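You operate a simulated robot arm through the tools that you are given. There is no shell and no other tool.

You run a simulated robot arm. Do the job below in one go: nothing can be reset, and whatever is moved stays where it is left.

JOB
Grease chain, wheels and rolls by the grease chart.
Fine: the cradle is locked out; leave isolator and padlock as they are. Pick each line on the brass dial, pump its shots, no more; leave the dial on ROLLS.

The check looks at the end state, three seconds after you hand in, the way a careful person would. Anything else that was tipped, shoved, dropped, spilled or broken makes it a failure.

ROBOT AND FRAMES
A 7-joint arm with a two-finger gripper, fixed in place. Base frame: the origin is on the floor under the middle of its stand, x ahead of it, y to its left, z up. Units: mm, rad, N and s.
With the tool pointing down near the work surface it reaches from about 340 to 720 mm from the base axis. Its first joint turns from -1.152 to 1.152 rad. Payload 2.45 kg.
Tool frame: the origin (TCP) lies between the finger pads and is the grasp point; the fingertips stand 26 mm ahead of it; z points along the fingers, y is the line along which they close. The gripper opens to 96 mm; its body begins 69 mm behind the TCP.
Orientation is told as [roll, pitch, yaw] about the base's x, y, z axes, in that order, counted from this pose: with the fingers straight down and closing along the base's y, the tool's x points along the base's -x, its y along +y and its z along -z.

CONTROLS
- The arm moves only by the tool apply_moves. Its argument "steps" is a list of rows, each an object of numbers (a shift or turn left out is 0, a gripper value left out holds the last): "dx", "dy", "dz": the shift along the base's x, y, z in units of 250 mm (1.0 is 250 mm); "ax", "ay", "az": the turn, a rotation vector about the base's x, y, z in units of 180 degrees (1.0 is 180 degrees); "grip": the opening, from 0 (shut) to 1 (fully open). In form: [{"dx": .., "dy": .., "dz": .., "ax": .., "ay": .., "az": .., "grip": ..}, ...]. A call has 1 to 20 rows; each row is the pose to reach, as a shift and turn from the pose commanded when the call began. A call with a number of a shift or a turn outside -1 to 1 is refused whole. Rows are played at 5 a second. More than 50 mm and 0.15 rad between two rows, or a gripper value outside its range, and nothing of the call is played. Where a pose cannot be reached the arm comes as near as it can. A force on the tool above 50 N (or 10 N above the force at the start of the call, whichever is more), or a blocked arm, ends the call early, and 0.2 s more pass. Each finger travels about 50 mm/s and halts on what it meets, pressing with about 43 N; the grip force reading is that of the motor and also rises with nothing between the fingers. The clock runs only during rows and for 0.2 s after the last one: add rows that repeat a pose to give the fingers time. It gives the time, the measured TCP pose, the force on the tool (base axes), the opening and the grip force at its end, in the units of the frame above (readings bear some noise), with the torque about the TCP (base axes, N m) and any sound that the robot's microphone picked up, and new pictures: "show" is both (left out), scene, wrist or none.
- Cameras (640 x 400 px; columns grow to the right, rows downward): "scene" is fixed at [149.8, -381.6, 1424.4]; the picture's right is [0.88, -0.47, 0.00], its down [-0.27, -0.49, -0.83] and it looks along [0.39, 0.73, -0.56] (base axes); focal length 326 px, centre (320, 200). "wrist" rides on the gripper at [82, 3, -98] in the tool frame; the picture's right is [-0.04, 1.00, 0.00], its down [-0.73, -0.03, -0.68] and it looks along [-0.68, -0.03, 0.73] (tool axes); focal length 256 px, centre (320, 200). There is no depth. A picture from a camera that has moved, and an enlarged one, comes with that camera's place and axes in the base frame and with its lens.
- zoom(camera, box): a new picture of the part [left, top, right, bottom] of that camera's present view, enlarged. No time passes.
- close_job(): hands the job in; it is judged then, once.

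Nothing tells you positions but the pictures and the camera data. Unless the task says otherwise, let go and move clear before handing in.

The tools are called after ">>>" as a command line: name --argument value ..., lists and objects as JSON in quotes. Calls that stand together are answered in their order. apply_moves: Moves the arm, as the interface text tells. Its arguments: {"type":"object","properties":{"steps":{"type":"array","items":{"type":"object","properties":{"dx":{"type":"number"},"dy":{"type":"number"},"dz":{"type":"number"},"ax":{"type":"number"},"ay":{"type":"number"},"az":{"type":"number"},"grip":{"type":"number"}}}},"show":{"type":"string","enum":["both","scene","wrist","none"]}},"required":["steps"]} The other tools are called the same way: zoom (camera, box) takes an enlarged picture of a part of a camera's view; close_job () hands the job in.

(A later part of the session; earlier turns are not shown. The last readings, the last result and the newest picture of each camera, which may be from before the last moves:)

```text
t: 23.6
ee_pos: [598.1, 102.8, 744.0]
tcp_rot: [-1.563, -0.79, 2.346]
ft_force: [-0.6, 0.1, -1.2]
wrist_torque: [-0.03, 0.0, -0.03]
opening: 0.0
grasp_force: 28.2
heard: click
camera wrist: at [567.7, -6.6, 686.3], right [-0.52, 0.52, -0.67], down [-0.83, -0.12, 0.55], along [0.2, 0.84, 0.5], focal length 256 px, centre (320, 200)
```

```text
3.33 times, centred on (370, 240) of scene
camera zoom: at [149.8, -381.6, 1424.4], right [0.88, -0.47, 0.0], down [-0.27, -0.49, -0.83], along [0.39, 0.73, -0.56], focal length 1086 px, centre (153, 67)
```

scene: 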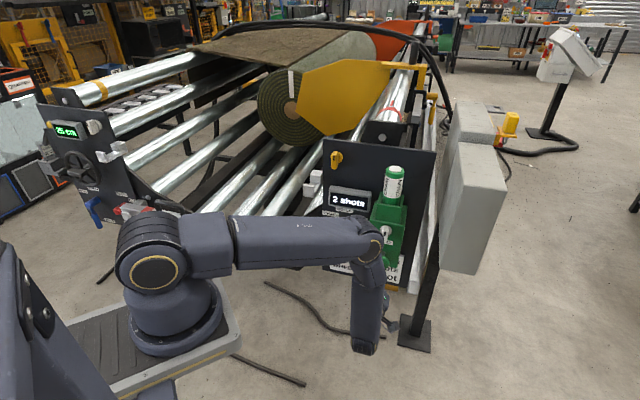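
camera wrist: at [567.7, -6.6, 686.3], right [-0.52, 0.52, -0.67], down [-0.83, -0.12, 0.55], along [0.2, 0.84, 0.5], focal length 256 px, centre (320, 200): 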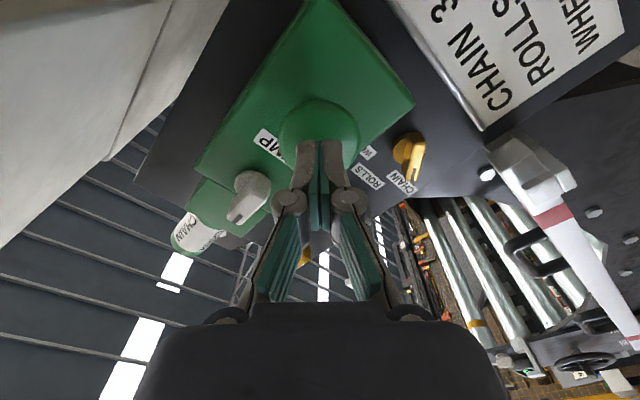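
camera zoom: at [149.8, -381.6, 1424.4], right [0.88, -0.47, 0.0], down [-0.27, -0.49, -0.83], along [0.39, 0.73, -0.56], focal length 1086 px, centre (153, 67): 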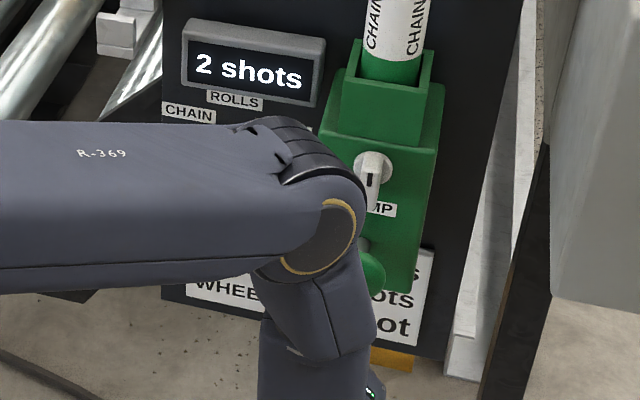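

The display reads 2 shots with a single click. Now for the third and last CHAIN shot.

>>> apply_moves --steps '[{"dx": 0.0226, "dy": 0.0226, "grip": 0.0}, {"dx": 0.0453, "dy": 0.0453}, {"dx": 0.0566, "dy": 0.0566}, {"dx": 0.068, "dy": 0.068}, {"dx": 0.079, "dy": 0.079}, {"dx": 0.0906, "dy": 0.0906}, {"dx": 0.0906, "dy": 0.0906}, {"dx": 0.065, "dy": 0.065}, {"dx": 0.035, "dy": 0.035}, {"dx": 0.0, "dy": 0.0}, {"dx": 0.0, "dy": 0.0}, {"dx": 0.0, "dy": 0.0}]'

>>> zoom --camera "scene" --box '[310, 180, 430, 300]'

>>> zoom --camera "wrist" --box '[240, 60, 440, 200]'

```text
t: 26.2
ee_pos: [597.7, 102.0, 744.8]
tcp_rot: [-1.562, -0.792, 2.347]
ft_force: [-0.3, -0.8, -0.3]
wrist_torque: [0.0, 0.0, 0.02]
opening: 0.0
grasp_force: 28.5
heard: click
camera wrist: at [567.5, -6.1, 687.5], right [-0.52, 0.52, -0.67], down [-0.83, -0.12, 0.55], along [0.2, 0.84, 0.5], focal length 256 px, centre (320, 200)
```

scene: 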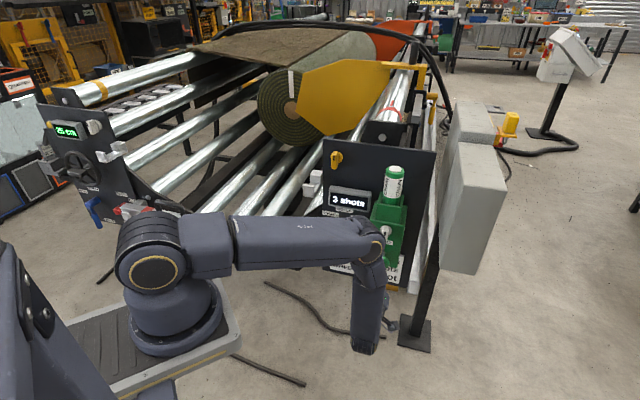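
wrist: 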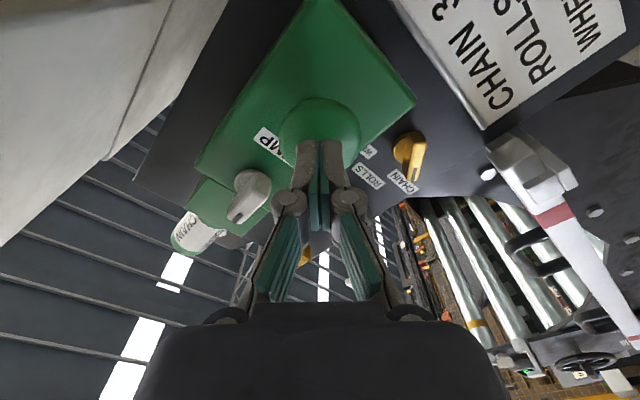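

```text
3.33 times, centred on (370, 240) of scene
camera zoom: at [149.8, -381.6, 1424.4], right [0.88, -0.47, 0.0], down [-0.27, -0.49, -0.83], along [0.39, 0.73, -0.56], focal length 1086 px, centre (153, 67)
```

zoom: 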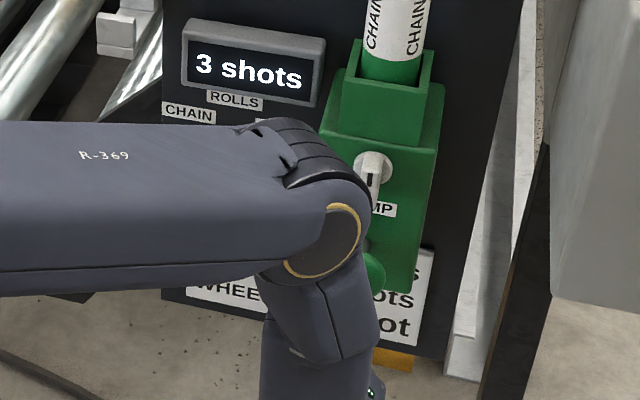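

```text
2.86 times, centred on (340, 130) of wrist
camera zoom: at [567.5, -6.1, 687.5], right [-0.52, 0.52, -0.67], down [-0.83, -0.12, 0.55], along [0.2, 0.84, 0.5], focal length 731 px, centre (263, 400)
```

zoom: 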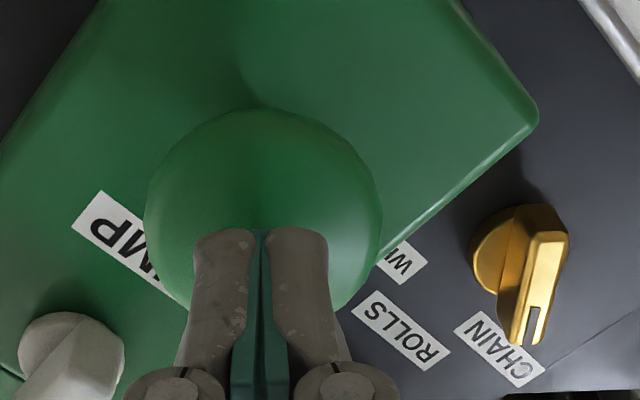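

CHAIN has its 3 shots and the dial still points at CHAIN. I'll go back to the dial at the same roll, ready to turn it 90° clockwise to WHEELS.

>>> apply_moves --steps '[{"dx": -0.04, "dy": -0.04, "grip": 0.0}, {"dx": -0.085, "dy": -0.085}, {"dx": -0.167, "dy": -0.003, "dz": -0.01}, {"dx": -0.25, "dy": 0.079, "dz": -0.02}, {"dx": -0.332, "dy": 0.162, "dz": -0.03}, {"dx": -0.415, "dy": 0.244, "dz": -0.039, "grip": 0.2}, {"dx": -0.497, "dy": 0.327, "dz": -0.039, "grip": 0.45}, {"dx": -0.407, "dy": 0.417, "dz": -0.039, "grip": 0.45}, {"dx": -0.317, "dy": 0.507, "dz": -0.039, "grip": 0.45}, {"dx": -0.228, "dy": 0.596, "dz": -0.039, "grip": 0.45}, {"dx": -0.228, "dy": 0.596, "dz": -0.039, "grip": 0.45}, {"dx": -0.228, "dy": 0.596, "dz": -0.039, "grip": 0.45}]'

>>> zoom --camera "wrist" --box '[220, 40, 420, 180]'

>>> zoom --camera "scene" --box '[310, 180, 430, 300]'

```text
t: 28.8
ee_pos: [544.8, 252.1, 733.0]
tcp_rot: [-1.563, -0.789, 2.344]
ft_force: [0.7, 1.1, -0.2]
wrist_torque: [0.0, 0.0, 0.01]
opening: 43.4
grasp_force: 0.0
camera wrist: at [513.6, 142.3, 674.8], right [-0.52, 0.52, -0.67], down [-0.83, -0.12, 0.55], along [0.2, 0.84, 0.5], focal length 256 px, centre (320, 200)
```

scene: 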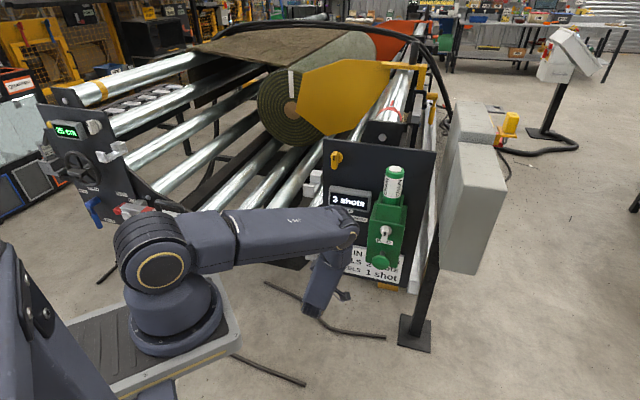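
wrist: 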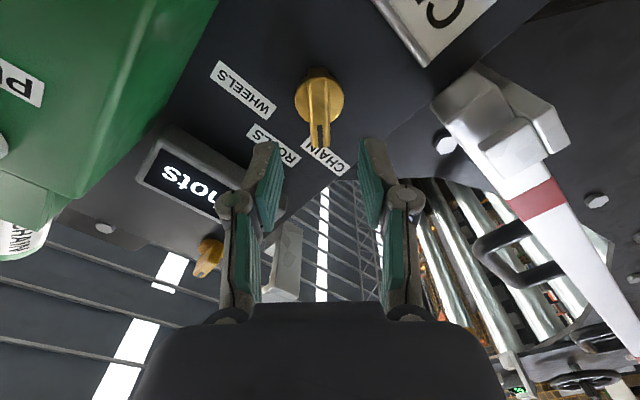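

```text
2.86 times, centred on (320, 110) of wrist
camera zoom: at [513.6, 142.3, 674.8], right [-0.52, 0.52, -0.67], down [-0.83, -0.12, 0.55], along [0.2, 0.84, 0.5], focal length 731 px, centre (320, 457)
```

zoom: 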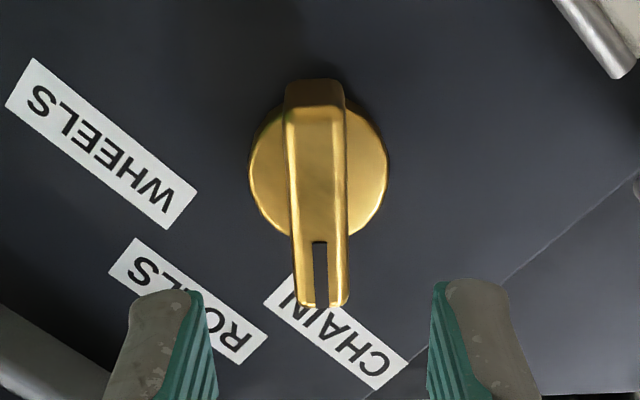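

```text
3.33 times, centred on (370, 240) of scene
camera zoom: at [149.8, -381.5, 1424.4], right [0.88, -0.47, 0.0], down [-0.27, -0.49, -0.83], along [0.39, 0.73, -0.56], focal length 1086 px, centre (153, 67)
```

zoom: 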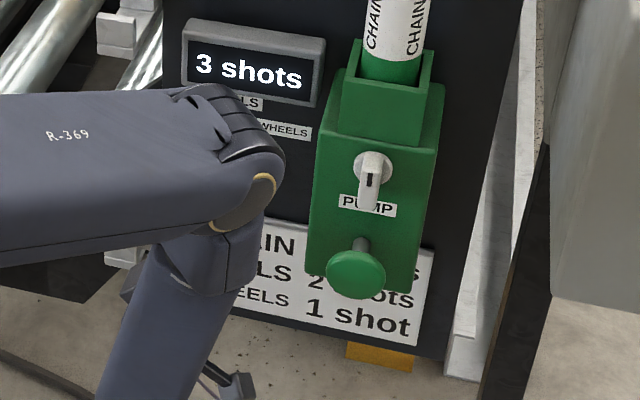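

>>> apply_moves --steps '[{"dx": 0.05, "dy": 0.061, "dz": 0.008, "grip": 0.45}, {"dx": 0.105, "dy": 0.116, "dz": 0.008}, {"dx": 0.165, "dy": 0.176, "dz": 0.008}, {"dx": 0.216, "dy": 0.227, "dz": 0.008}, {"dx": 0.216, "dy": 0.227, "dz": 0.008, "grip": 0.3}, {"dx": 0.216, "dy": 0.227, "dz": 0.008, "grip": 0.2}, {"dx": 0.216, "dy": 0.227, "dz": 0.008, "grip": 0.16}, {"dx": 0.216, "dy": 0.227, "dz": 0.008, "grip": 0.1}, {"dx": 0.216, "dy": 0.227, "dz": 0.008, "grip": 0.1}, {"dx": 0.216, "dy": 0.227, "dz": 0.008, "grip": 0.1}]' --show "wrist"

```text
t: 31.0
ee_pos: [596.7, 309.7, 737.8]
tcp_rot: [-1.565, -0.789, 2.345]
ft_force: [4.9, -3.1, 4.8]
wrist_torque: [0.1, -0.12, -0.15]
opening: 15.7
grasp_force: 42.2
camera wrist: at [566.2, 200.2, 678.9], right [-0.52, 0.52, -0.67], down [-0.83, -0.12, 0.55], along [0.2, 0.84, 0.5], focal length 256 px, centre (320, 200)
```

wrist: 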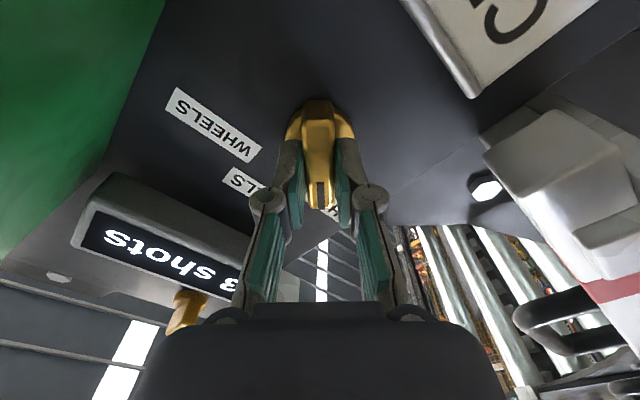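

The bar is gripped with a light load of about 7 N. I'll turn it clockwise in two stages, first 45° back through ROLLS.

>>> apply_moves --steps '[{"ax": 0.0253, "ay": 0.0253, "dx": 0.001, "dy": -0.001, "grip": 0.1}, {"ax": 0.0505, "ay": 0.0505, "dx": 0.002, "dy": -0.002}, {"ax": 0.0758, "ay": 0.0758, "dx": 0.003, "dy": -0.003}, {"ax": 0.101, "ay": 0.101, "dx": 0.004, "dy": -0.004}, {"ax": 0.1263, "ay": 0.1263, "dx": 0.005, "dy": -0.005}, {"ax": 0.1515, "ay": 0.1515, "dx": 0.0055, "dy": -0.0055}, {"ax": 0.1768, "ay": 0.1768, "dx": 0.006, "dy": -0.006}, {"ax": 0.1768, "ay": 0.1768, "dx": 0.006, "dy": -0.006}]' --show "wrist"

```text
t: 32.8
ee_pos: [597.0, 307.0, 738.2]
tcp_rot: [0.983, -1.564, -0.193]
ft_force: [23.1, 20.9, 4.2]
wrist_torque: [0.48, -0.52, -0.04]
opening: 16.1
grasp_force: 41.8
camera wrist: at [526.7, 240.0, 658.2], right [-0.71, 0.7, 0.05], down [-0.45, -0.5, 0.74], along [0.54, 0.5, 0.68], focal length 256 px, centre (320, 200)
```

wrist: 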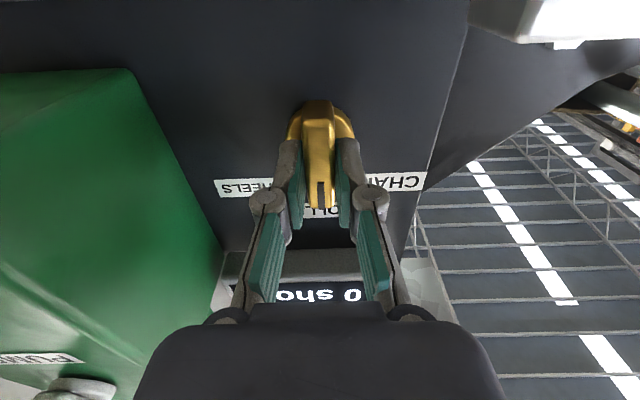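

The display switched to 0 shots at ROLLS, so it counts each line separately. I'll ease the tool forward about 3 mm to relieve the pull and turn the remaining 45° to WHEELS.

>>> apply_moves --steps '[{"dx": 0.005, "dy": 0.005, "grip": 0.1}, {"dx": 0.009, "dy": 0.009}, {"ax": 0.0253, "ay": 0.0253, "dx": 0.01, "dy": 0.008}, {"ax": 0.0505, "ay": 0.0505, "dx": 0.011, "dy": 0.007}, {"ax": 0.0758, "ay": 0.0758, "dx": 0.012, "dy": 0.006}, {"ax": 0.101, "ay": 0.101, "dx": 0.013, "dy": 0.005}, {"ax": 0.1263, "ay": 0.1263, "dx": 0.014, "dy": 0.004}, {"ax": 0.1515, "ay": 0.1515, "dx": 0.0145, "dy": 0.0035}, {"ax": 0.1768, "ay": 0.1768, "dx": 0.015, "dy": 0.003}, {"ax": 0.1768, "ay": 0.1768, "dx": 0.015, "dy": 0.003}]'

```text
t: 35.0
ee_pos: [599.5, 307.0, 736.6]
tcp_rot: [1.568, -0.779, -0.774]
ft_force: [-34.4, -17.9, 20.9]
wrist_torque: [0.34, -0.6, 0.24]
opening: 15.9
grasp_force: 41.9
camera wrist: at [488.5, 278.4, 683.6], right [-0.48, 0.47, 0.74], down [-0.09, -0.86, 0.5], along [0.87, 0.17, 0.46], focal length 256 px, centre (320, 200)
```

scene: 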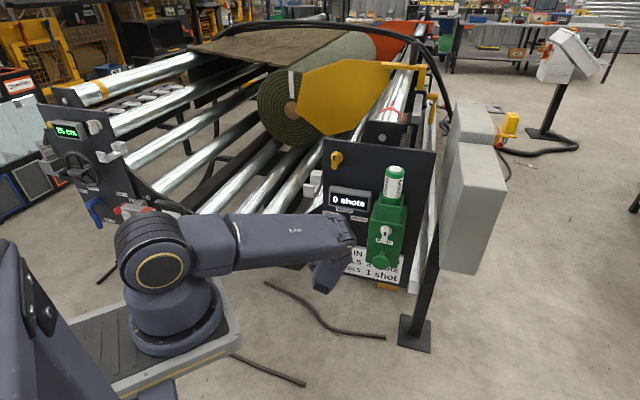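
wrist: 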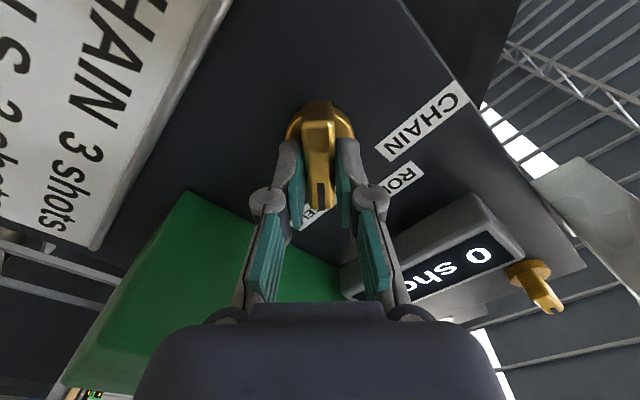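

>>> apply_moves --steps '[{"dx": -0.007, "dy": -0.001, "dz": 0.004, "grip": 0.1}, {"dx": -0.0144, "dy": -0.0024, "dz": 0.0084, "grip": 0.1}, {"dx": -0.0144, "dy": -0.0024, "dz": 0.0084, "grip": 0.3}, {"dx": -0.0144, "dy": -0.0024, "dz": 0.0084, "grip": 0.45}, {"dx": -0.06, "dy": -0.048, "dz": 0.0084, "grip": 0.45}, {"dx": -0.13, "dy": -0.118, "dz": 0.0084, "grip": 0.45}, {"dx": -0.21, "dy": -0.198, "dz": 0.0084, "grip": 0.45}, {"dx": -0.29, "dy": -0.278, "dz": 0.0084, "grip": 0.45}, {"dx": -0.29, "dy": -0.278, "dz": 0.0084, "grip": 0.45}]'

>>> zoom --camera "wrist" --box '[220, 40, 420, 180]'

>>> zoom --camera "scene" --box '[310, 180, 430, 300]'

```text
t: 37.0
ee_pos: [527.1, 237.5, 739.4]
tcp_rot: [1.565, -0.78, -0.774]
ft_force: [-0.9, 0.0, 0.0]
wrist_torque: [0.01, -0.01, 0.02]
opening: 43.3
grasp_force: 0.1
camera wrist: at [416.8, 209.9, 686.0], right [-0.48, 0.48, 0.74], down [-0.09, -0.86, 0.5], along [0.87, 0.17, 0.46], focal length 256 px, centre (320, 200)
```

scene: 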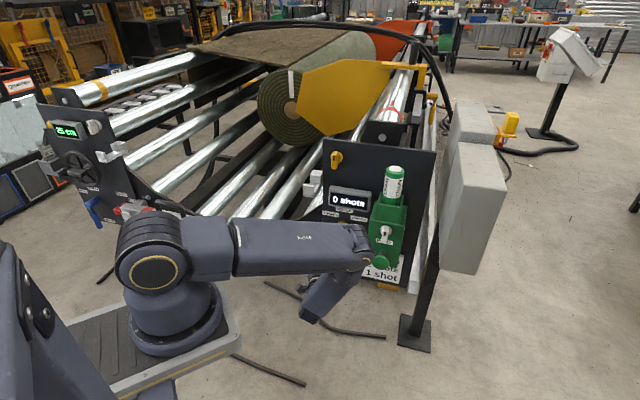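
wrist: 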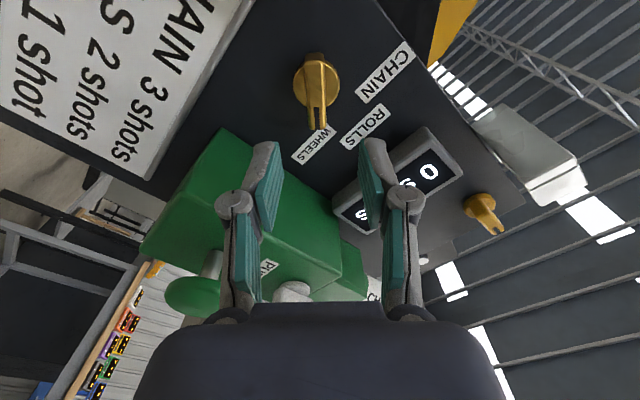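

```text
2.86 times, centred on (320, 110) of wrist
camera zoom: at [416.8, 209.9, 686.0], right [-0.48, 0.48, 0.74], down [-0.09, -0.86, 0.5], along [0.87, 0.17, 0.46], focal length 731 px, centre (320, 457)
```

zoom: 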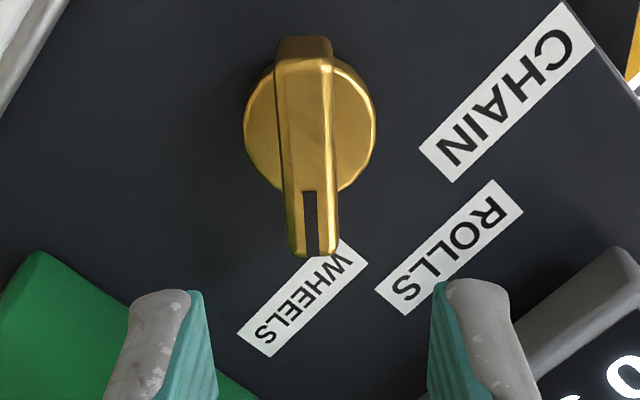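

```text
3.33 times, centred on (370, 240) of scene
camera zoom: at [149.8, -381.6, 1424.4], right [0.88, -0.47, 0.0], down [-0.27, -0.49, -0.83], along [0.39, 0.73, -0.56], focal length 1086 px, centre (153, 67)
```

zoom: 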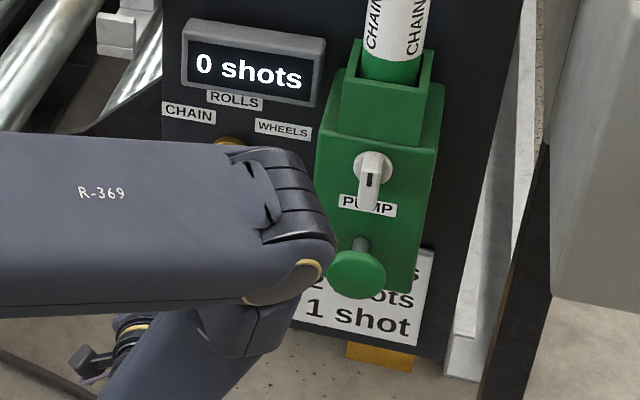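

The dial now points at WHEELS and the display reads 0. I'll move back to the pump, keeping this roll.

>>> apply_moves --steps '[{"dx": -0.07, "dy": -0.07, "grip": 0.2}, {"dx": -0.14, "dy": -0.14, "grip": 0.0}, {"dx": -0.215, "dy": -0.215}, {"dx": -0.133, "dy": -0.297, "dz": 0.005}, {"dx": -0.05, "dy": -0.38, "dz": 0.01}, {"dx": 0.032, "dy": -0.462, "dz": 0.015}, {"dx": 0.115, "dy": -0.545, "dz": 0.02}, {"dx": 0.197, "dy": -0.627, "dz": 0.0216}, {"dx": 0.197, "dy": -0.627, "dz": 0.0216}, {"dx": 0.197, "dy": -0.627, "dz": 0.0216}]'

>>> zoom --camera "wrist" --box '[220, 60, 420, 200]'

>>> zoom --camera "scene" --box '[310, 180, 430, 300]'

```text
t: 39.2
ee_pos: [577.8, 80.7, 745.4]
tcp_rot: [1.565, -0.781, -0.775]
ft_force: [0.1, 0.1, -1.6]
wrist_torque: [-0.01, 0.0, -0.03]
opening: 0.0
grasp_force: 27.7
camera wrist: at [467.0, 52.5, 691.8], right [-0.48, 0.48, 0.74], down [-0.09, -0.86, 0.5], along [0.87, 0.17, 0.46], focal length 256 px, centre (320, 200)
```

scene: 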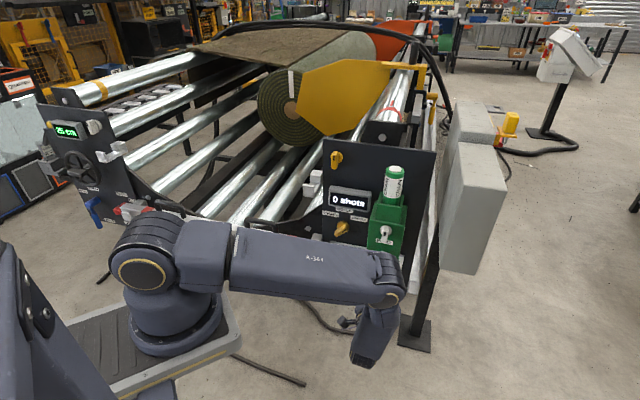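
wrist: 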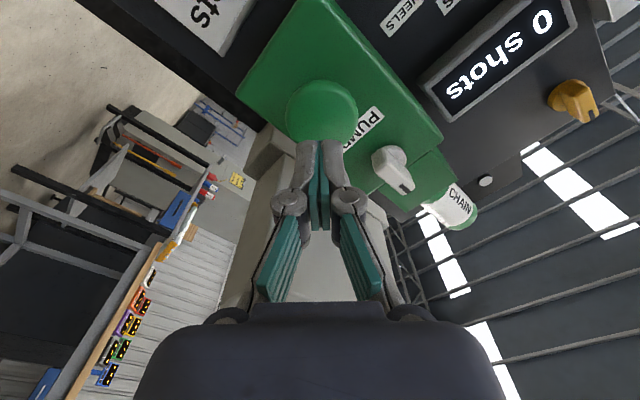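

```text
2.86 times, centred on (320, 130) of wrist
camera zoom: at [467.0, 52.5, 691.8], right [-0.48, 0.48, 0.74], down [-0.09, -0.86, 0.5], along [0.87, 0.17, 0.46], focal length 731 px, centre (320, 400)
```

zoom: 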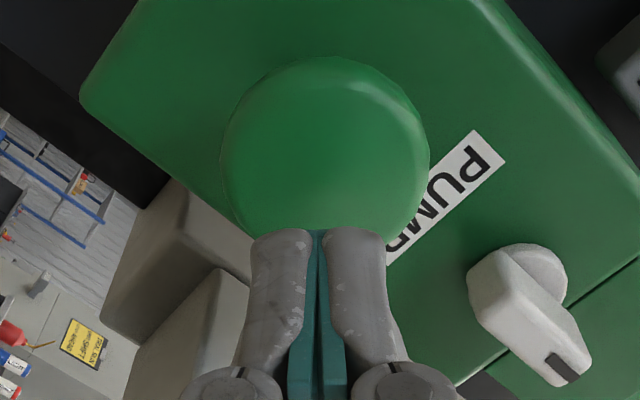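

```text
3.33 times, centred on (370, 240) of scene
camera zoom: at [149.8, -381.6, 1424.4], right [0.88, -0.47, 0.0], down [-0.27, -0.49, -0.83], along [0.39, 0.73, -0.56], focal length 1086 px, centre (153, 67)
```

zoom: 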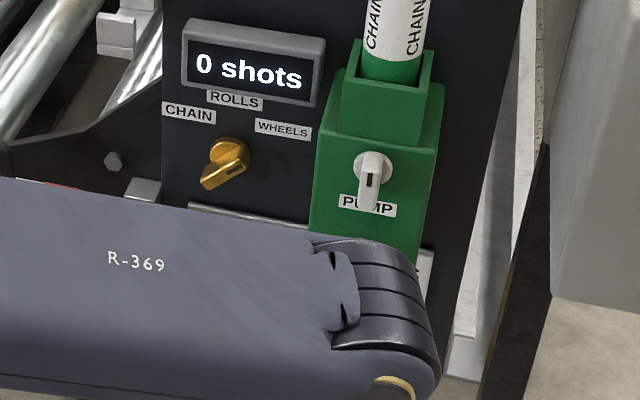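

>>> zoom --camera "scene" --box '[320, 205, 370, 240]'

```text
11.43 times, centred on (345, 222) of scene
camera zoom: at [149.8, -381.6, 1424.4], right [0.88, -0.47, 0.0], down [-0.27, -0.49, -0.83], along [0.39, 0.73, -0.56], focal length 3724 px, centre (34, -57)
```

zoom: 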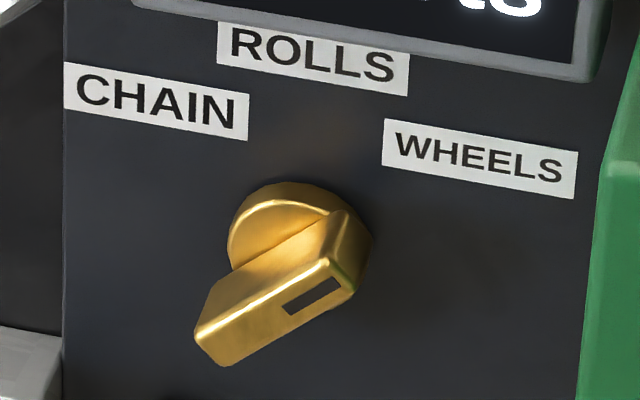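

The dial clearly points at WHEELS and the mushroom is centred. I'll press once for WHEELS and release fully.

>>> apply_moves --steps '[{"dx": 0.027, "dy": 0.033, "grip": 0.0}, {"dx": 0.057, "dy": 0.063}, {"dx": 0.087, "dy": 0.093}, {"dx": 0.112, "dy": 0.118}, {"dx": 0.127, "dy": 0.133}, {"dx": 0.1395, "dy": 0.1455}, {"dx": 0.151, "dy": 0.157}, {"dx": 0.162, "dy": 0.168}, {"dx": 0.1705, "dy": 0.1765}, {"dx": 0.1705, "dy": 0.1765}, {"dx": 0.145, "dy": 0.15}, {"dx": 0.11, "dy": 0.115}, {"dx": 0.08, "dy": 0.08}, {"dx": 0.08, "dy": 0.08}, {"dx": 0.08, "dy": 0.08}]'

>>> zoom --camera "scene" --box '[310, 180, 430, 300]'

```text
t: 42.4
ee_pos: [596.5, 104.2, 743.2]
tcp_rot: [1.564, -0.78, -0.775]
ft_force: [0.6, 0.2, -0.2]
wrist_torque: [-0.01, -0.01, 0.0]
opening: 0.0
grasp_force: 28.1
heard: click
camera wrist: at [486.1, 74.7, 690.8], right [-0.48, 0.48, 0.74], down [-0.09, -0.86, 0.5], along [0.87, 0.17, 0.46], focal length 256 px, centre (320, 200)
```

scene: 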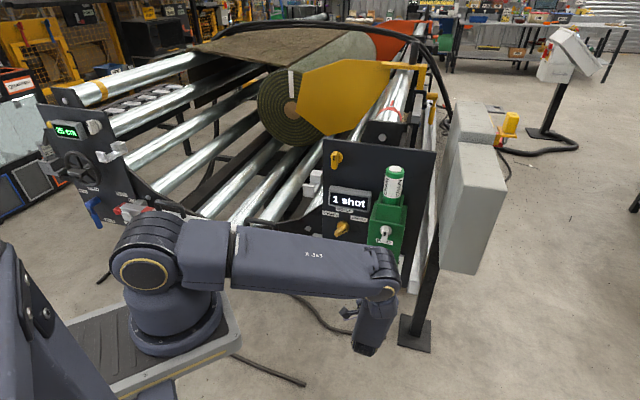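
wrist: 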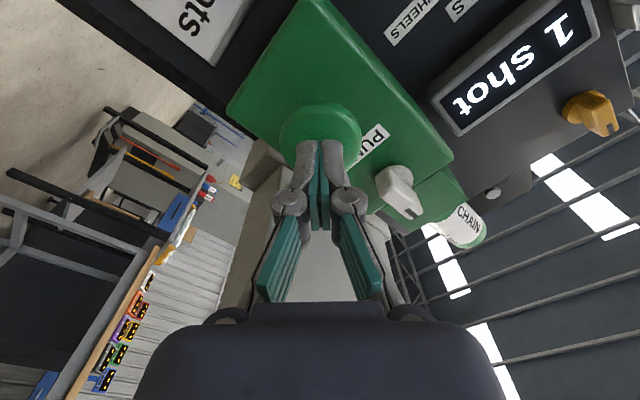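

```text
3.33 times, centred on (370, 240) of scene
camera zoom: at [149.8, -381.6, 1424.4], right [0.88, -0.47, 0.0], down [-0.27, -0.49, -0.83], along [0.39, 0.73, -0.56], focal length 1086 px, centre (153, 67)
```

zoom: 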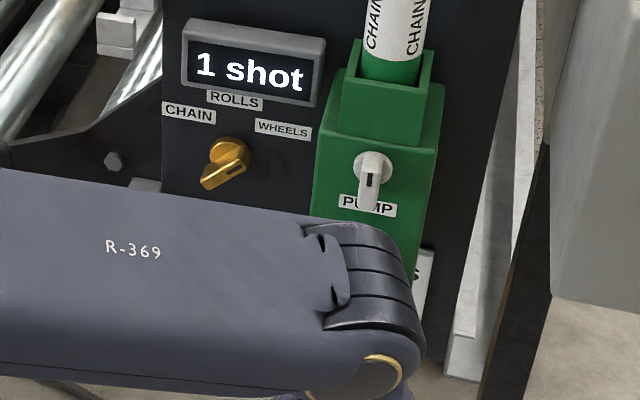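

WHEELS has its 1 shot. I'll return to the dial, re-grip it at this roll, and bring it back to ROLLS.

>>> apply_moves --steps '[{"dx": -0.04, "dy": -0.04, "grip": 0.0}, {"dx": -0.085, "dy": -0.085}, {"dx": -0.166, "dy": -0.004, "dz": -0.008}, {"dx": -0.247, "dy": 0.077, "dz": -0.016}, {"dx": -0.328, "dy": 0.158, "dz": -0.024}, {"dx": -0.409, "dy": 0.239, "dz": -0.031, "grip": 0.2}, {"dx": -0.49, "dy": 0.32, "dz": -0.031, "grip": 0.45}, {"dx": -0.4, "dy": 0.41, "dz": -0.031, "grip": 0.45}, {"dx": -0.31, "dy": 0.5, "dz": -0.031, "grip": 0.45}, {"dx": -0.221, "dy": 0.589, "dz": -0.031, "grip": 0.45}, {"dx": -0.221, "dy": 0.589, "dz": -0.031, "grip": 0.45}, {"dx": -0.221, "dy": 0.589, "dz": -0.031, "grip": 0.45}]'

>>> zoom --camera "wrist" --box '[220, 40, 420, 180]'

```text
t: 45.0
ee_pos: [538.7, 247.8, 733.9]
tcp_rot: [1.567, -0.78, -0.773]
ft_force: [0.0, -1.0, 0.4]
wrist_torque: [0.03, -0.02, 0.02]
opening: 43.2
grasp_force: 0.1
camera wrist: at [427.7, 219.5, 681.7], right [-0.48, 0.48, 0.74], down [-0.09, -0.86, 0.5], along [0.87, 0.17, 0.46], focal length 256 px, centre (320, 200)
```

scene: 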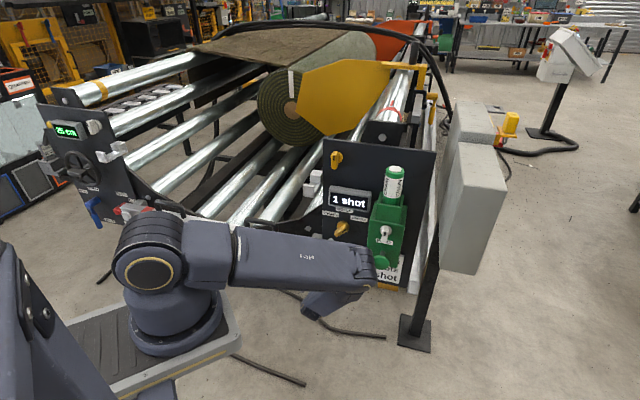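
wrist: 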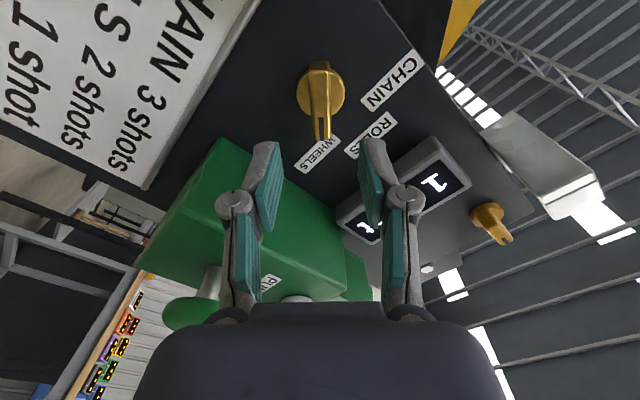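

```text
2.86 times, centred on (320, 110) of wrist
camera zoom: at [427.7, 219.5, 681.7], right [-0.48, 0.48, 0.74], down [-0.09, -0.86, 0.5], along [0.87, 0.17, 0.46], focal length 731 px, centre (320, 457)
```

zoom: 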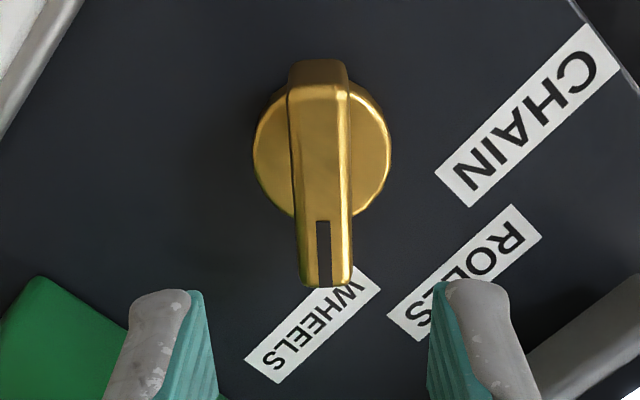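

>>> apply_moves --steps '[{"dx": 0.058, "dy": 0.062, "dz": 0.0064, "grip": 0.45}, {"dx": 0.118, "dy": 0.122, "dz": 0.0064}, {"dx": 0.178, "dy": 0.182, "dz": 0.0064}, {"dx": 0.24, "dy": 0.2446, "dz": 0.0064}, {"dx": 0.24, "dy": 0.2446, "dz": 0.0064, "grip": 0.3}, {"dx": 0.24, "dy": 0.2446, "dz": 0.0064, "grip": 0.2}, {"dx": 0.24, "dy": 0.2446, "dz": 0.0064, "grip": 0.16}, {"dx": 0.24, "dy": 0.2446, "dz": 0.0064, "grip": 0.1}, {"dx": 0.24, "dy": 0.2446, "dz": 0.0064, "grip": 0.1}, {"dx": 0.24, "dy": 0.2446, "dz": 0.0064, "grip": 0.1}]' --show "wrist"

```text
t: 47.2
ee_pos: [602.3, 308.0, 738.1]
tcp_rot: [1.565, -0.78, -0.775]
ft_force: [4.2, 2.3, -3.4]
wrist_torque: [-0.24, -0.06, -0.1]
opening: 16.2
grasp_force: 41.8
camera wrist: at [490.6, 280.2, 684.3], right [-0.48, 0.48, 0.74], down [-0.09, -0.86, 0.5], along [0.87, 0.17, 0.45], focal length 256 px, centre (320, 200)
```

wrist: 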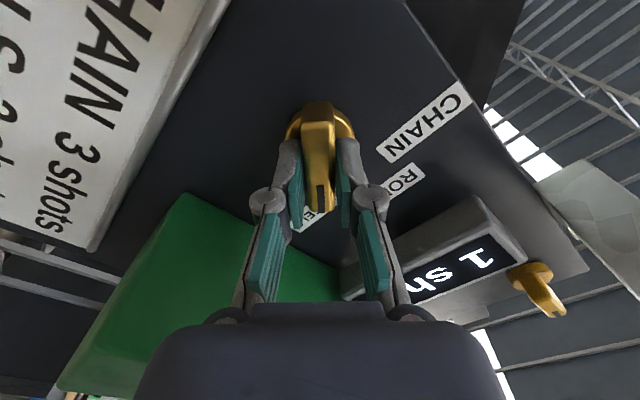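

>>> apply_moves --steps '[{"ax": -0.0253, "ay": -0.0253, "dx": -0.0013, "dy": 0.0013, "dz": 0.002, "grip": 0.1}, {"ax": -0.0505, "ay": -0.0505, "dx": -0.0026, "dy": 0.0026, "dz": 0.003}, {"ax": -0.0758, "ay": -0.0758, "dx": -0.004, "dy": 0.004, "dz": 0.004}, {"ax": -0.101, "ay": -0.101, "dx": -0.005, "dy": 0.005, "dz": 0.005}, {"ax": -0.1263, "ay": -0.1263, "dx": -0.0065, "dy": 0.0065, "dz": 0.006}, {"ax": -0.1515, "ay": -0.1515, "dx": -0.008, "dy": 0.008, "dz": 0.006}, {"ax": -0.1768, "ay": -0.1768, "dx": -0.009, "dy": 0.009, "dz": 0.006}, {"ax": -0.1768, "ay": -0.1768, "dx": -0.009, "dy": 0.009, "dz": 0.006}]'

```text
t: 49.0
ee_pos: [599.7, 309.3, 738.6]
tcp_rot: [0.319, -1.559, 0.466]
ft_force: [6.9, -15.0, -15.5]
wrist_torque: [-0.06, -0.03, -0.27]
opening: 16.0
grasp_force: 42.0
camera wrist: at [528.4, 242.1, 659.7], right [-0.71, 0.71, 0.04], down [-0.45, -0.5, 0.74], along [0.55, 0.5, 0.67], focal length 256 px, centre (320, 200)
```

scene: 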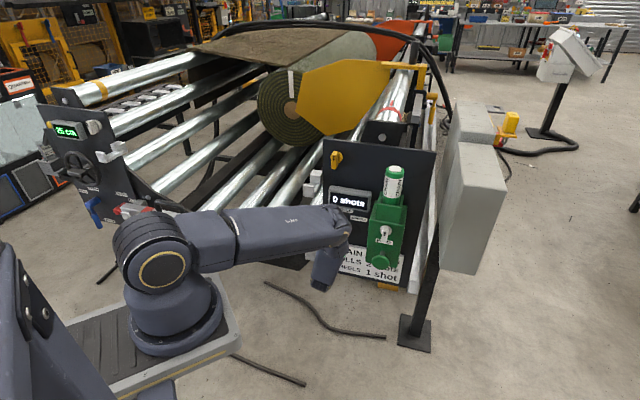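
wrist: 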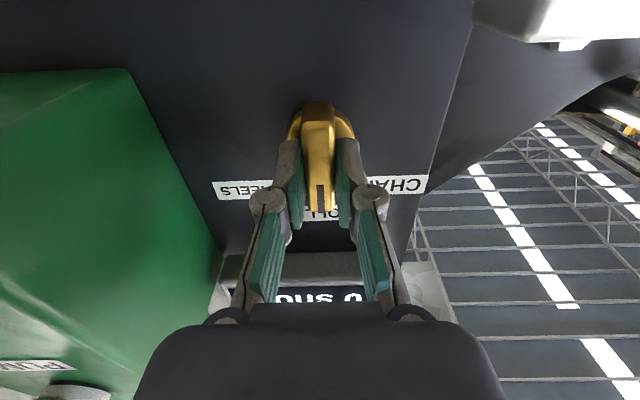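

The dial is back upright and the display shows 0 for ROLLS. I'll relieve the small side load, release, back off and check the pointer.

>>> apply_moves --steps '[{"dx": 0.003, "dy": -0.003, "dz": -0.004, "grip": 0.1}, {"dx": 0.0057, "dy": -0.0057, "dz": -0.008, "grip": 0.1}, {"dx": 0.0057, "dy": -0.0057, "dz": -0.008, "grip": 0.25}, {"dx": 0.0057, "dy": -0.0057, "dz": -0.008, "grip": 0.45}, {"dx": -0.04, "dy": -0.0514, "dz": -0.008, "grip": 0.45}, {"dx": -0.11, "dy": -0.1214, "dz": -0.008, "grip": 0.45}, {"dx": -0.19, "dy": -0.2014, "dz": -0.008, "grip": 0.45}, {"dx": -0.27, "dy": -0.2814, "dz": -0.008, "grip": 0.45}, {"dx": -0.27, "dy": -0.2814, "dz": -0.008, "grip": 0.45}]'

>>> zoom --camera "wrist" --box '[220, 20, 420, 160]'

>>> zoom --camera "scene" --box '[310, 180, 430, 300]'

```text
t: 51.0
ee_pos: [530.5, 243.5, 734.9]
tcp_rot: [0.582, -1.562, 0.205]
ft_force: [0.3, 0.2, -0.3]
wrist_torque: [0.02, 0.02, 0.0]
opening: 43.1
grasp_force: 0.1
camera wrist: at [459.1, 175.7, 656.8], right [-0.71, 0.71, 0.04], down [-0.45, -0.5, 0.74], along [0.54, 0.5, 0.67], focal length 256 px, centre (320, 200)
```

scene: 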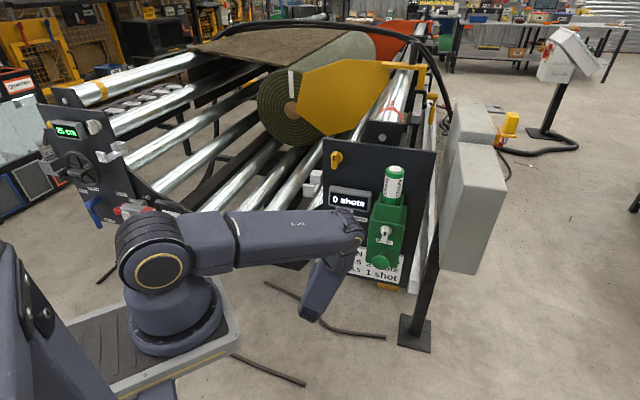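
wrist: 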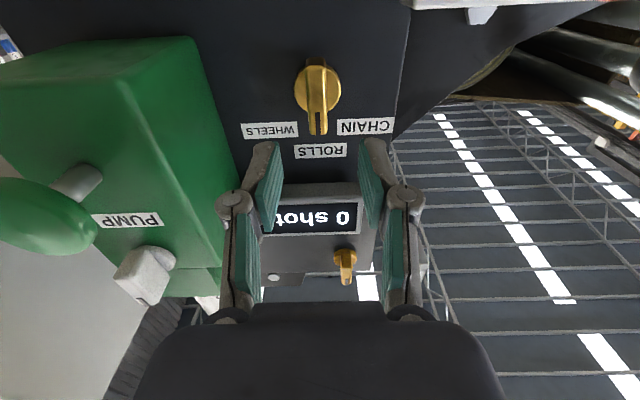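

```text
2.86 times, centred on (320, 90) of wrist
camera zoom: at [459.1, 175.7, 656.8], right [-0.71, 0.71, 0.04], down [-0.45, -0.5, 0.74], along [0.54, 0.5, 0.67], focal length 731 px, centre (320, 514)
```

zoom: 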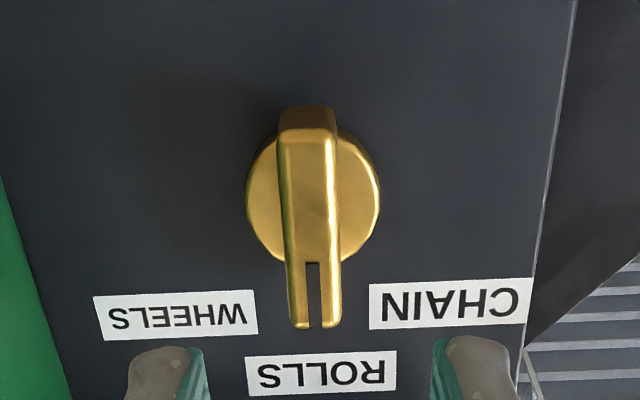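

```text
3.33 times, centred on (370, 240) of scene
camera zoom: at [149.8, -381.6, 1424.4], right [0.88, -0.47, 0.0], down [-0.27, -0.49, -0.83], along [0.39, 0.73, -0.56], focal length 1086 px, centre (153, 67)
```

zoom: 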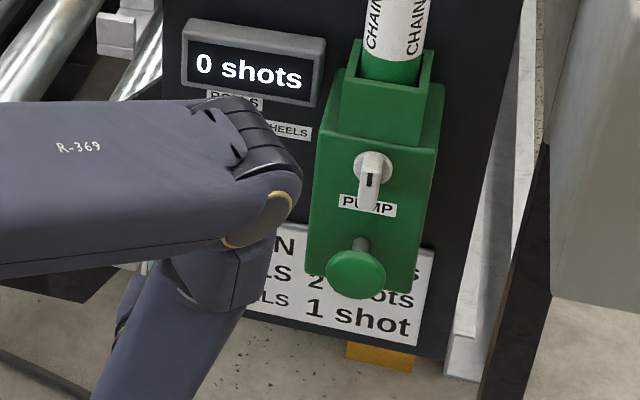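

The dial is squarely on ROLLS and shows 0. I'll return to the pump for the two ROLLS shots.

>>> apply_moves --steps '[{"dx": -0.077, "dy": -0.077, "grip": 0.2}, {"dx": -0.154, "dy": -0.154, "grip": 0.0}, {"dx": -0.231, "dy": -0.231}, {"dx": -0.148, "dy": -0.314, "dz": 0.01}, {"dx": -0.065, "dy": -0.397, "dz": 0.02}, {"dx": 0.019, "dy": -0.481, "dz": 0.03}, {"dx": 0.102, "dy": -0.564, "dz": 0.04}, {"dx": 0.1854, "dy": -0.6474, "dz": 0.0416}, {"dx": 0.1854, "dy": -0.6474, "dz": 0.0416}, {"dx": 0.1854, "dy": -0.6474, "dz": 0.0416}]'

>>> zoom --camera "scene" --box '[310, 180, 430, 300]'

>>> zoom --camera "wrist" --box '[220, 60, 420, 200]'

```text
t: 53.2
ee_pos: [575.5, 81.6, 746.9]
tcp_rot: [0.618, -1.562, 0.168]
ft_force: [1.2, -0.9, -0.2]
wrist_torque: [0.01, -0.02, 0.02]
opening: 0.2
grasp_force: 28.8
camera wrist: at [504.2, 13.3, 668.1], right [-0.71, 0.71, 0.05], down [-0.45, -0.5, 0.74], along [0.54, 0.5, 0.67], focal length 256 px, centre (320, 200)
```

scene: 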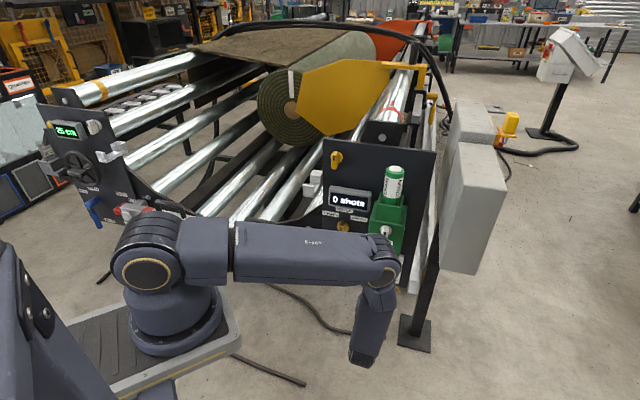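
wrist: 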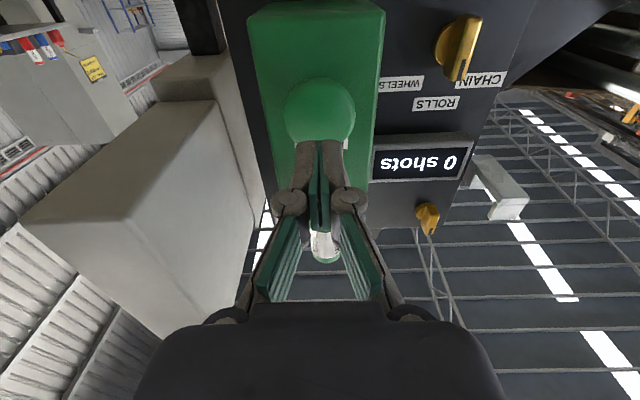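

```text
3.33 times, centred on (370, 240) of scene
camera zoom: at [149.8, -381.6, 1424.4], right [0.88, -0.47, 0.0], down [-0.27, -0.49, -0.83], along [0.39, 0.73, -0.56], focal length 1086 px, centre (153, 67)
```

zoom: 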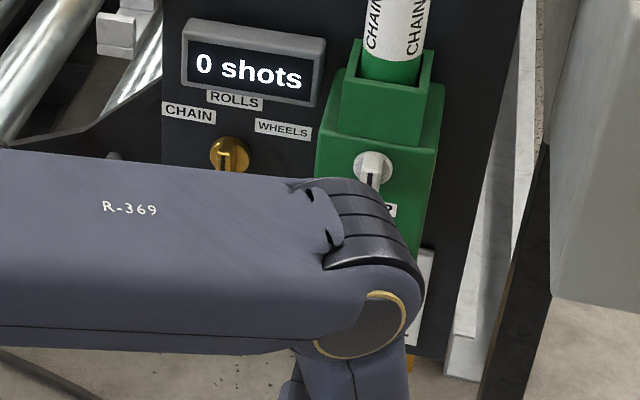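

```text
2.86 times, centred on (320, 130) of wrist
camera zoom: at [504.2, 13.3, 668.1], right [-0.71, 0.71, 0.05], down [-0.45, -0.5, 0.74], along [0.54, 0.5, 0.67], focal length 731 px, centre (320, 400)
```

zoom: 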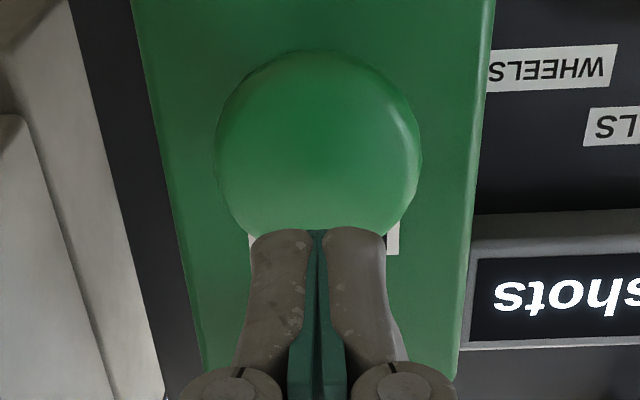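

The mushroom is centred again and the display reads 0 for ROLLS. First ROLLS shot:

>>> apply_moves --steps '[{"dx": 0.03, "dy": 0.03, "grip": 0.0}, {"dx": 0.06, "dy": 0.06}, {"dx": 0.09, "dy": 0.09}, {"dx": 0.115, "dy": 0.115}, {"dx": 0.13, "dy": 0.13}, {"dx": 0.1425, "dy": 0.1425}, {"dx": 0.154, "dy": 0.154}, {"dx": 0.165, "dy": 0.165}, {"dx": 0.174, "dy": 0.174}, {"dx": 0.174, "dy": 0.174}, {"dx": 0.148, "dy": 0.148}, {"dx": 0.115, "dy": 0.115}, {"dx": 0.085, "dy": 0.085}, {"dx": 0.085, "dy": 0.085}, {"dx": 0.085, "dy": 0.085}]'

>>> zoom --camera "scene" --box '[310, 180, 430, 300]'

```text
t: 56.4
ee_pos: [600.1, 101.2, 748.0]
tcp_rot: [0.6, -1.563, 0.185]
ft_force: [0.1, 0.2, 0.0]
wrist_torque: [0.0, 0.01, 0.01]
opening: 0.2
grasp_force: 28.6
heard: click
camera wrist: at [528.0, 33.0, 669.4], right [-0.71, 0.71, 0.04], down [-0.45, -0.5, 0.74], along [0.54, 0.5, 0.67], focal length 256 px, centre (320, 200)
```

scene: 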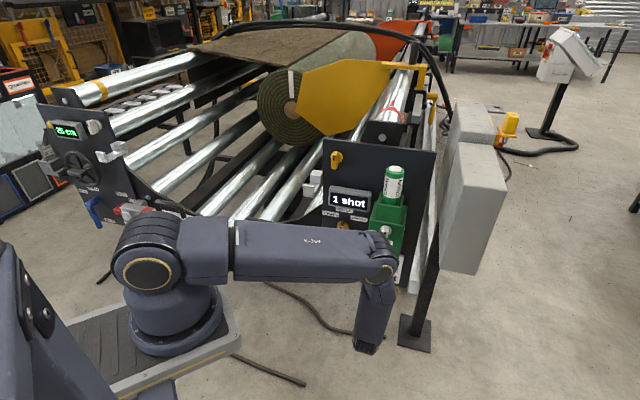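
wrist: 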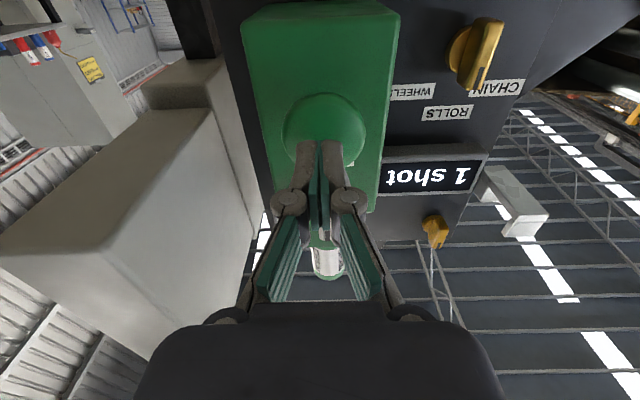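

```text
3.33 times, centred on (370, 240) of scene
camera zoom: at [149.8, -381.6, 1424.4], right [0.88, -0.47, 0.0], down [-0.27, -0.49, -0.83], along [0.39, 0.73, -0.56], focal length 1086 px, centre (153, 67)
```

zoom: 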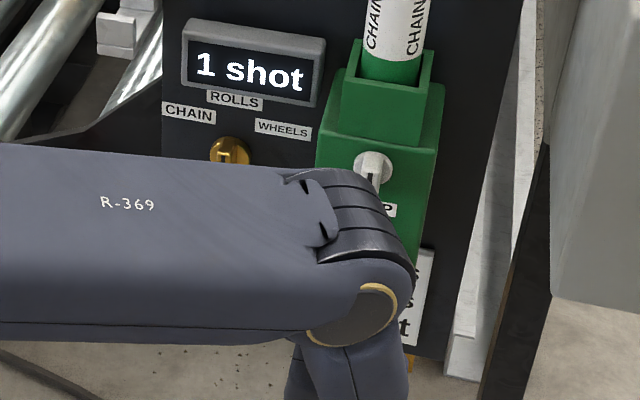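

ROLLS reads 1 shot after a clean release. Now the second and last ROLLS shot.

>>> apply_moves --steps '[{"dx": 0.0226, "dy": 0.0226, "grip": 0.0}, {"dx": 0.0453, "dy": 0.0453}, {"dx": 0.0566, "dy": 0.0566}, {"dx": 0.068, "dy": 0.068}, {"dx": 0.079, "dy": 0.079}, {"dx": 0.089, "dy": 0.089}, {"dx": 0.089, "dy": 0.089}, {"dx": 0.065, "dy": 0.065}, {"dx": 0.035, "dy": 0.035}, {"dx": 0.0, "dy": 0.0}, {"dx": 0.0, "dy": 0.0}, {"dx": 0.0, "dy": 0.0}]'

>>> zoom --camera "scene" --box '[310, 180, 430, 300]'

```text
t: 59.0
ee_pos: [599.3, 102.3, 750.8]
tcp_rot: [0.614, -1.561, 0.174]
ft_force: [0.4, 0.6, 0.5]
wrist_torque: [-0.01, 0.01, 0.0]
opening: 0.0
grasp_force: 28.9
heard: click
camera wrist: at [527.7, 33.4, 670.9], right [-0.71, 0.7, 0.04], down [-0.45, -0.5, 0.74], along [0.54, 0.5, 0.67], focal length 256 px, centre (320, 200)
```

scene: 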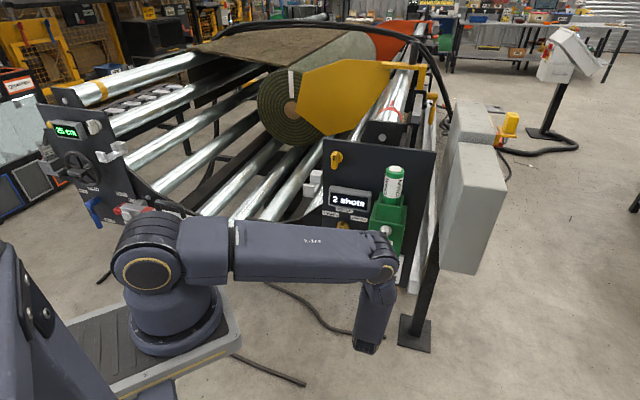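
wrist: 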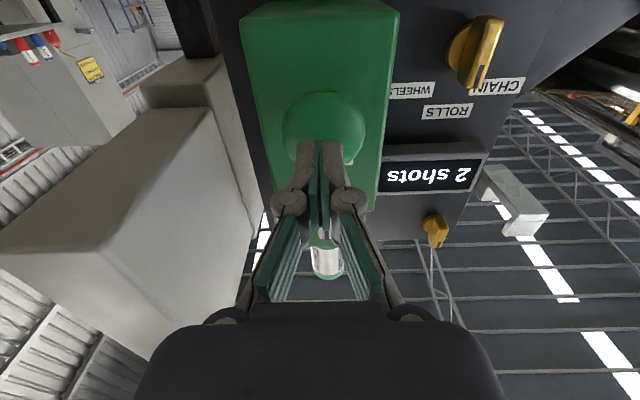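

```text
3.33 times, centred on (370, 240) of scene
camera zoom: at [149.8, -381.6, 1424.4], right [0.88, -0.47, 0.0], down [-0.27, -0.49, -0.83], along [0.39, 0.73, -0.56], focal length 1086 px, centre (153, 67)
```

zoom: 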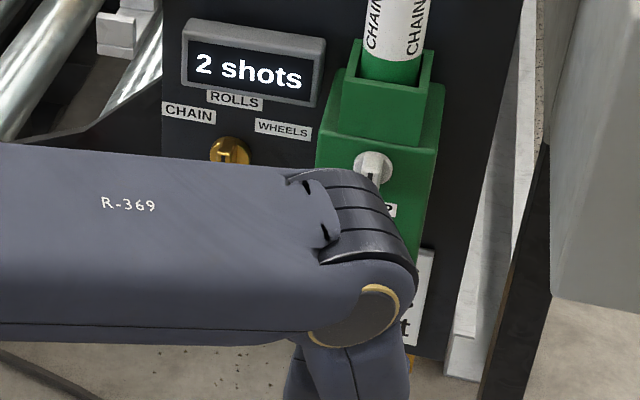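

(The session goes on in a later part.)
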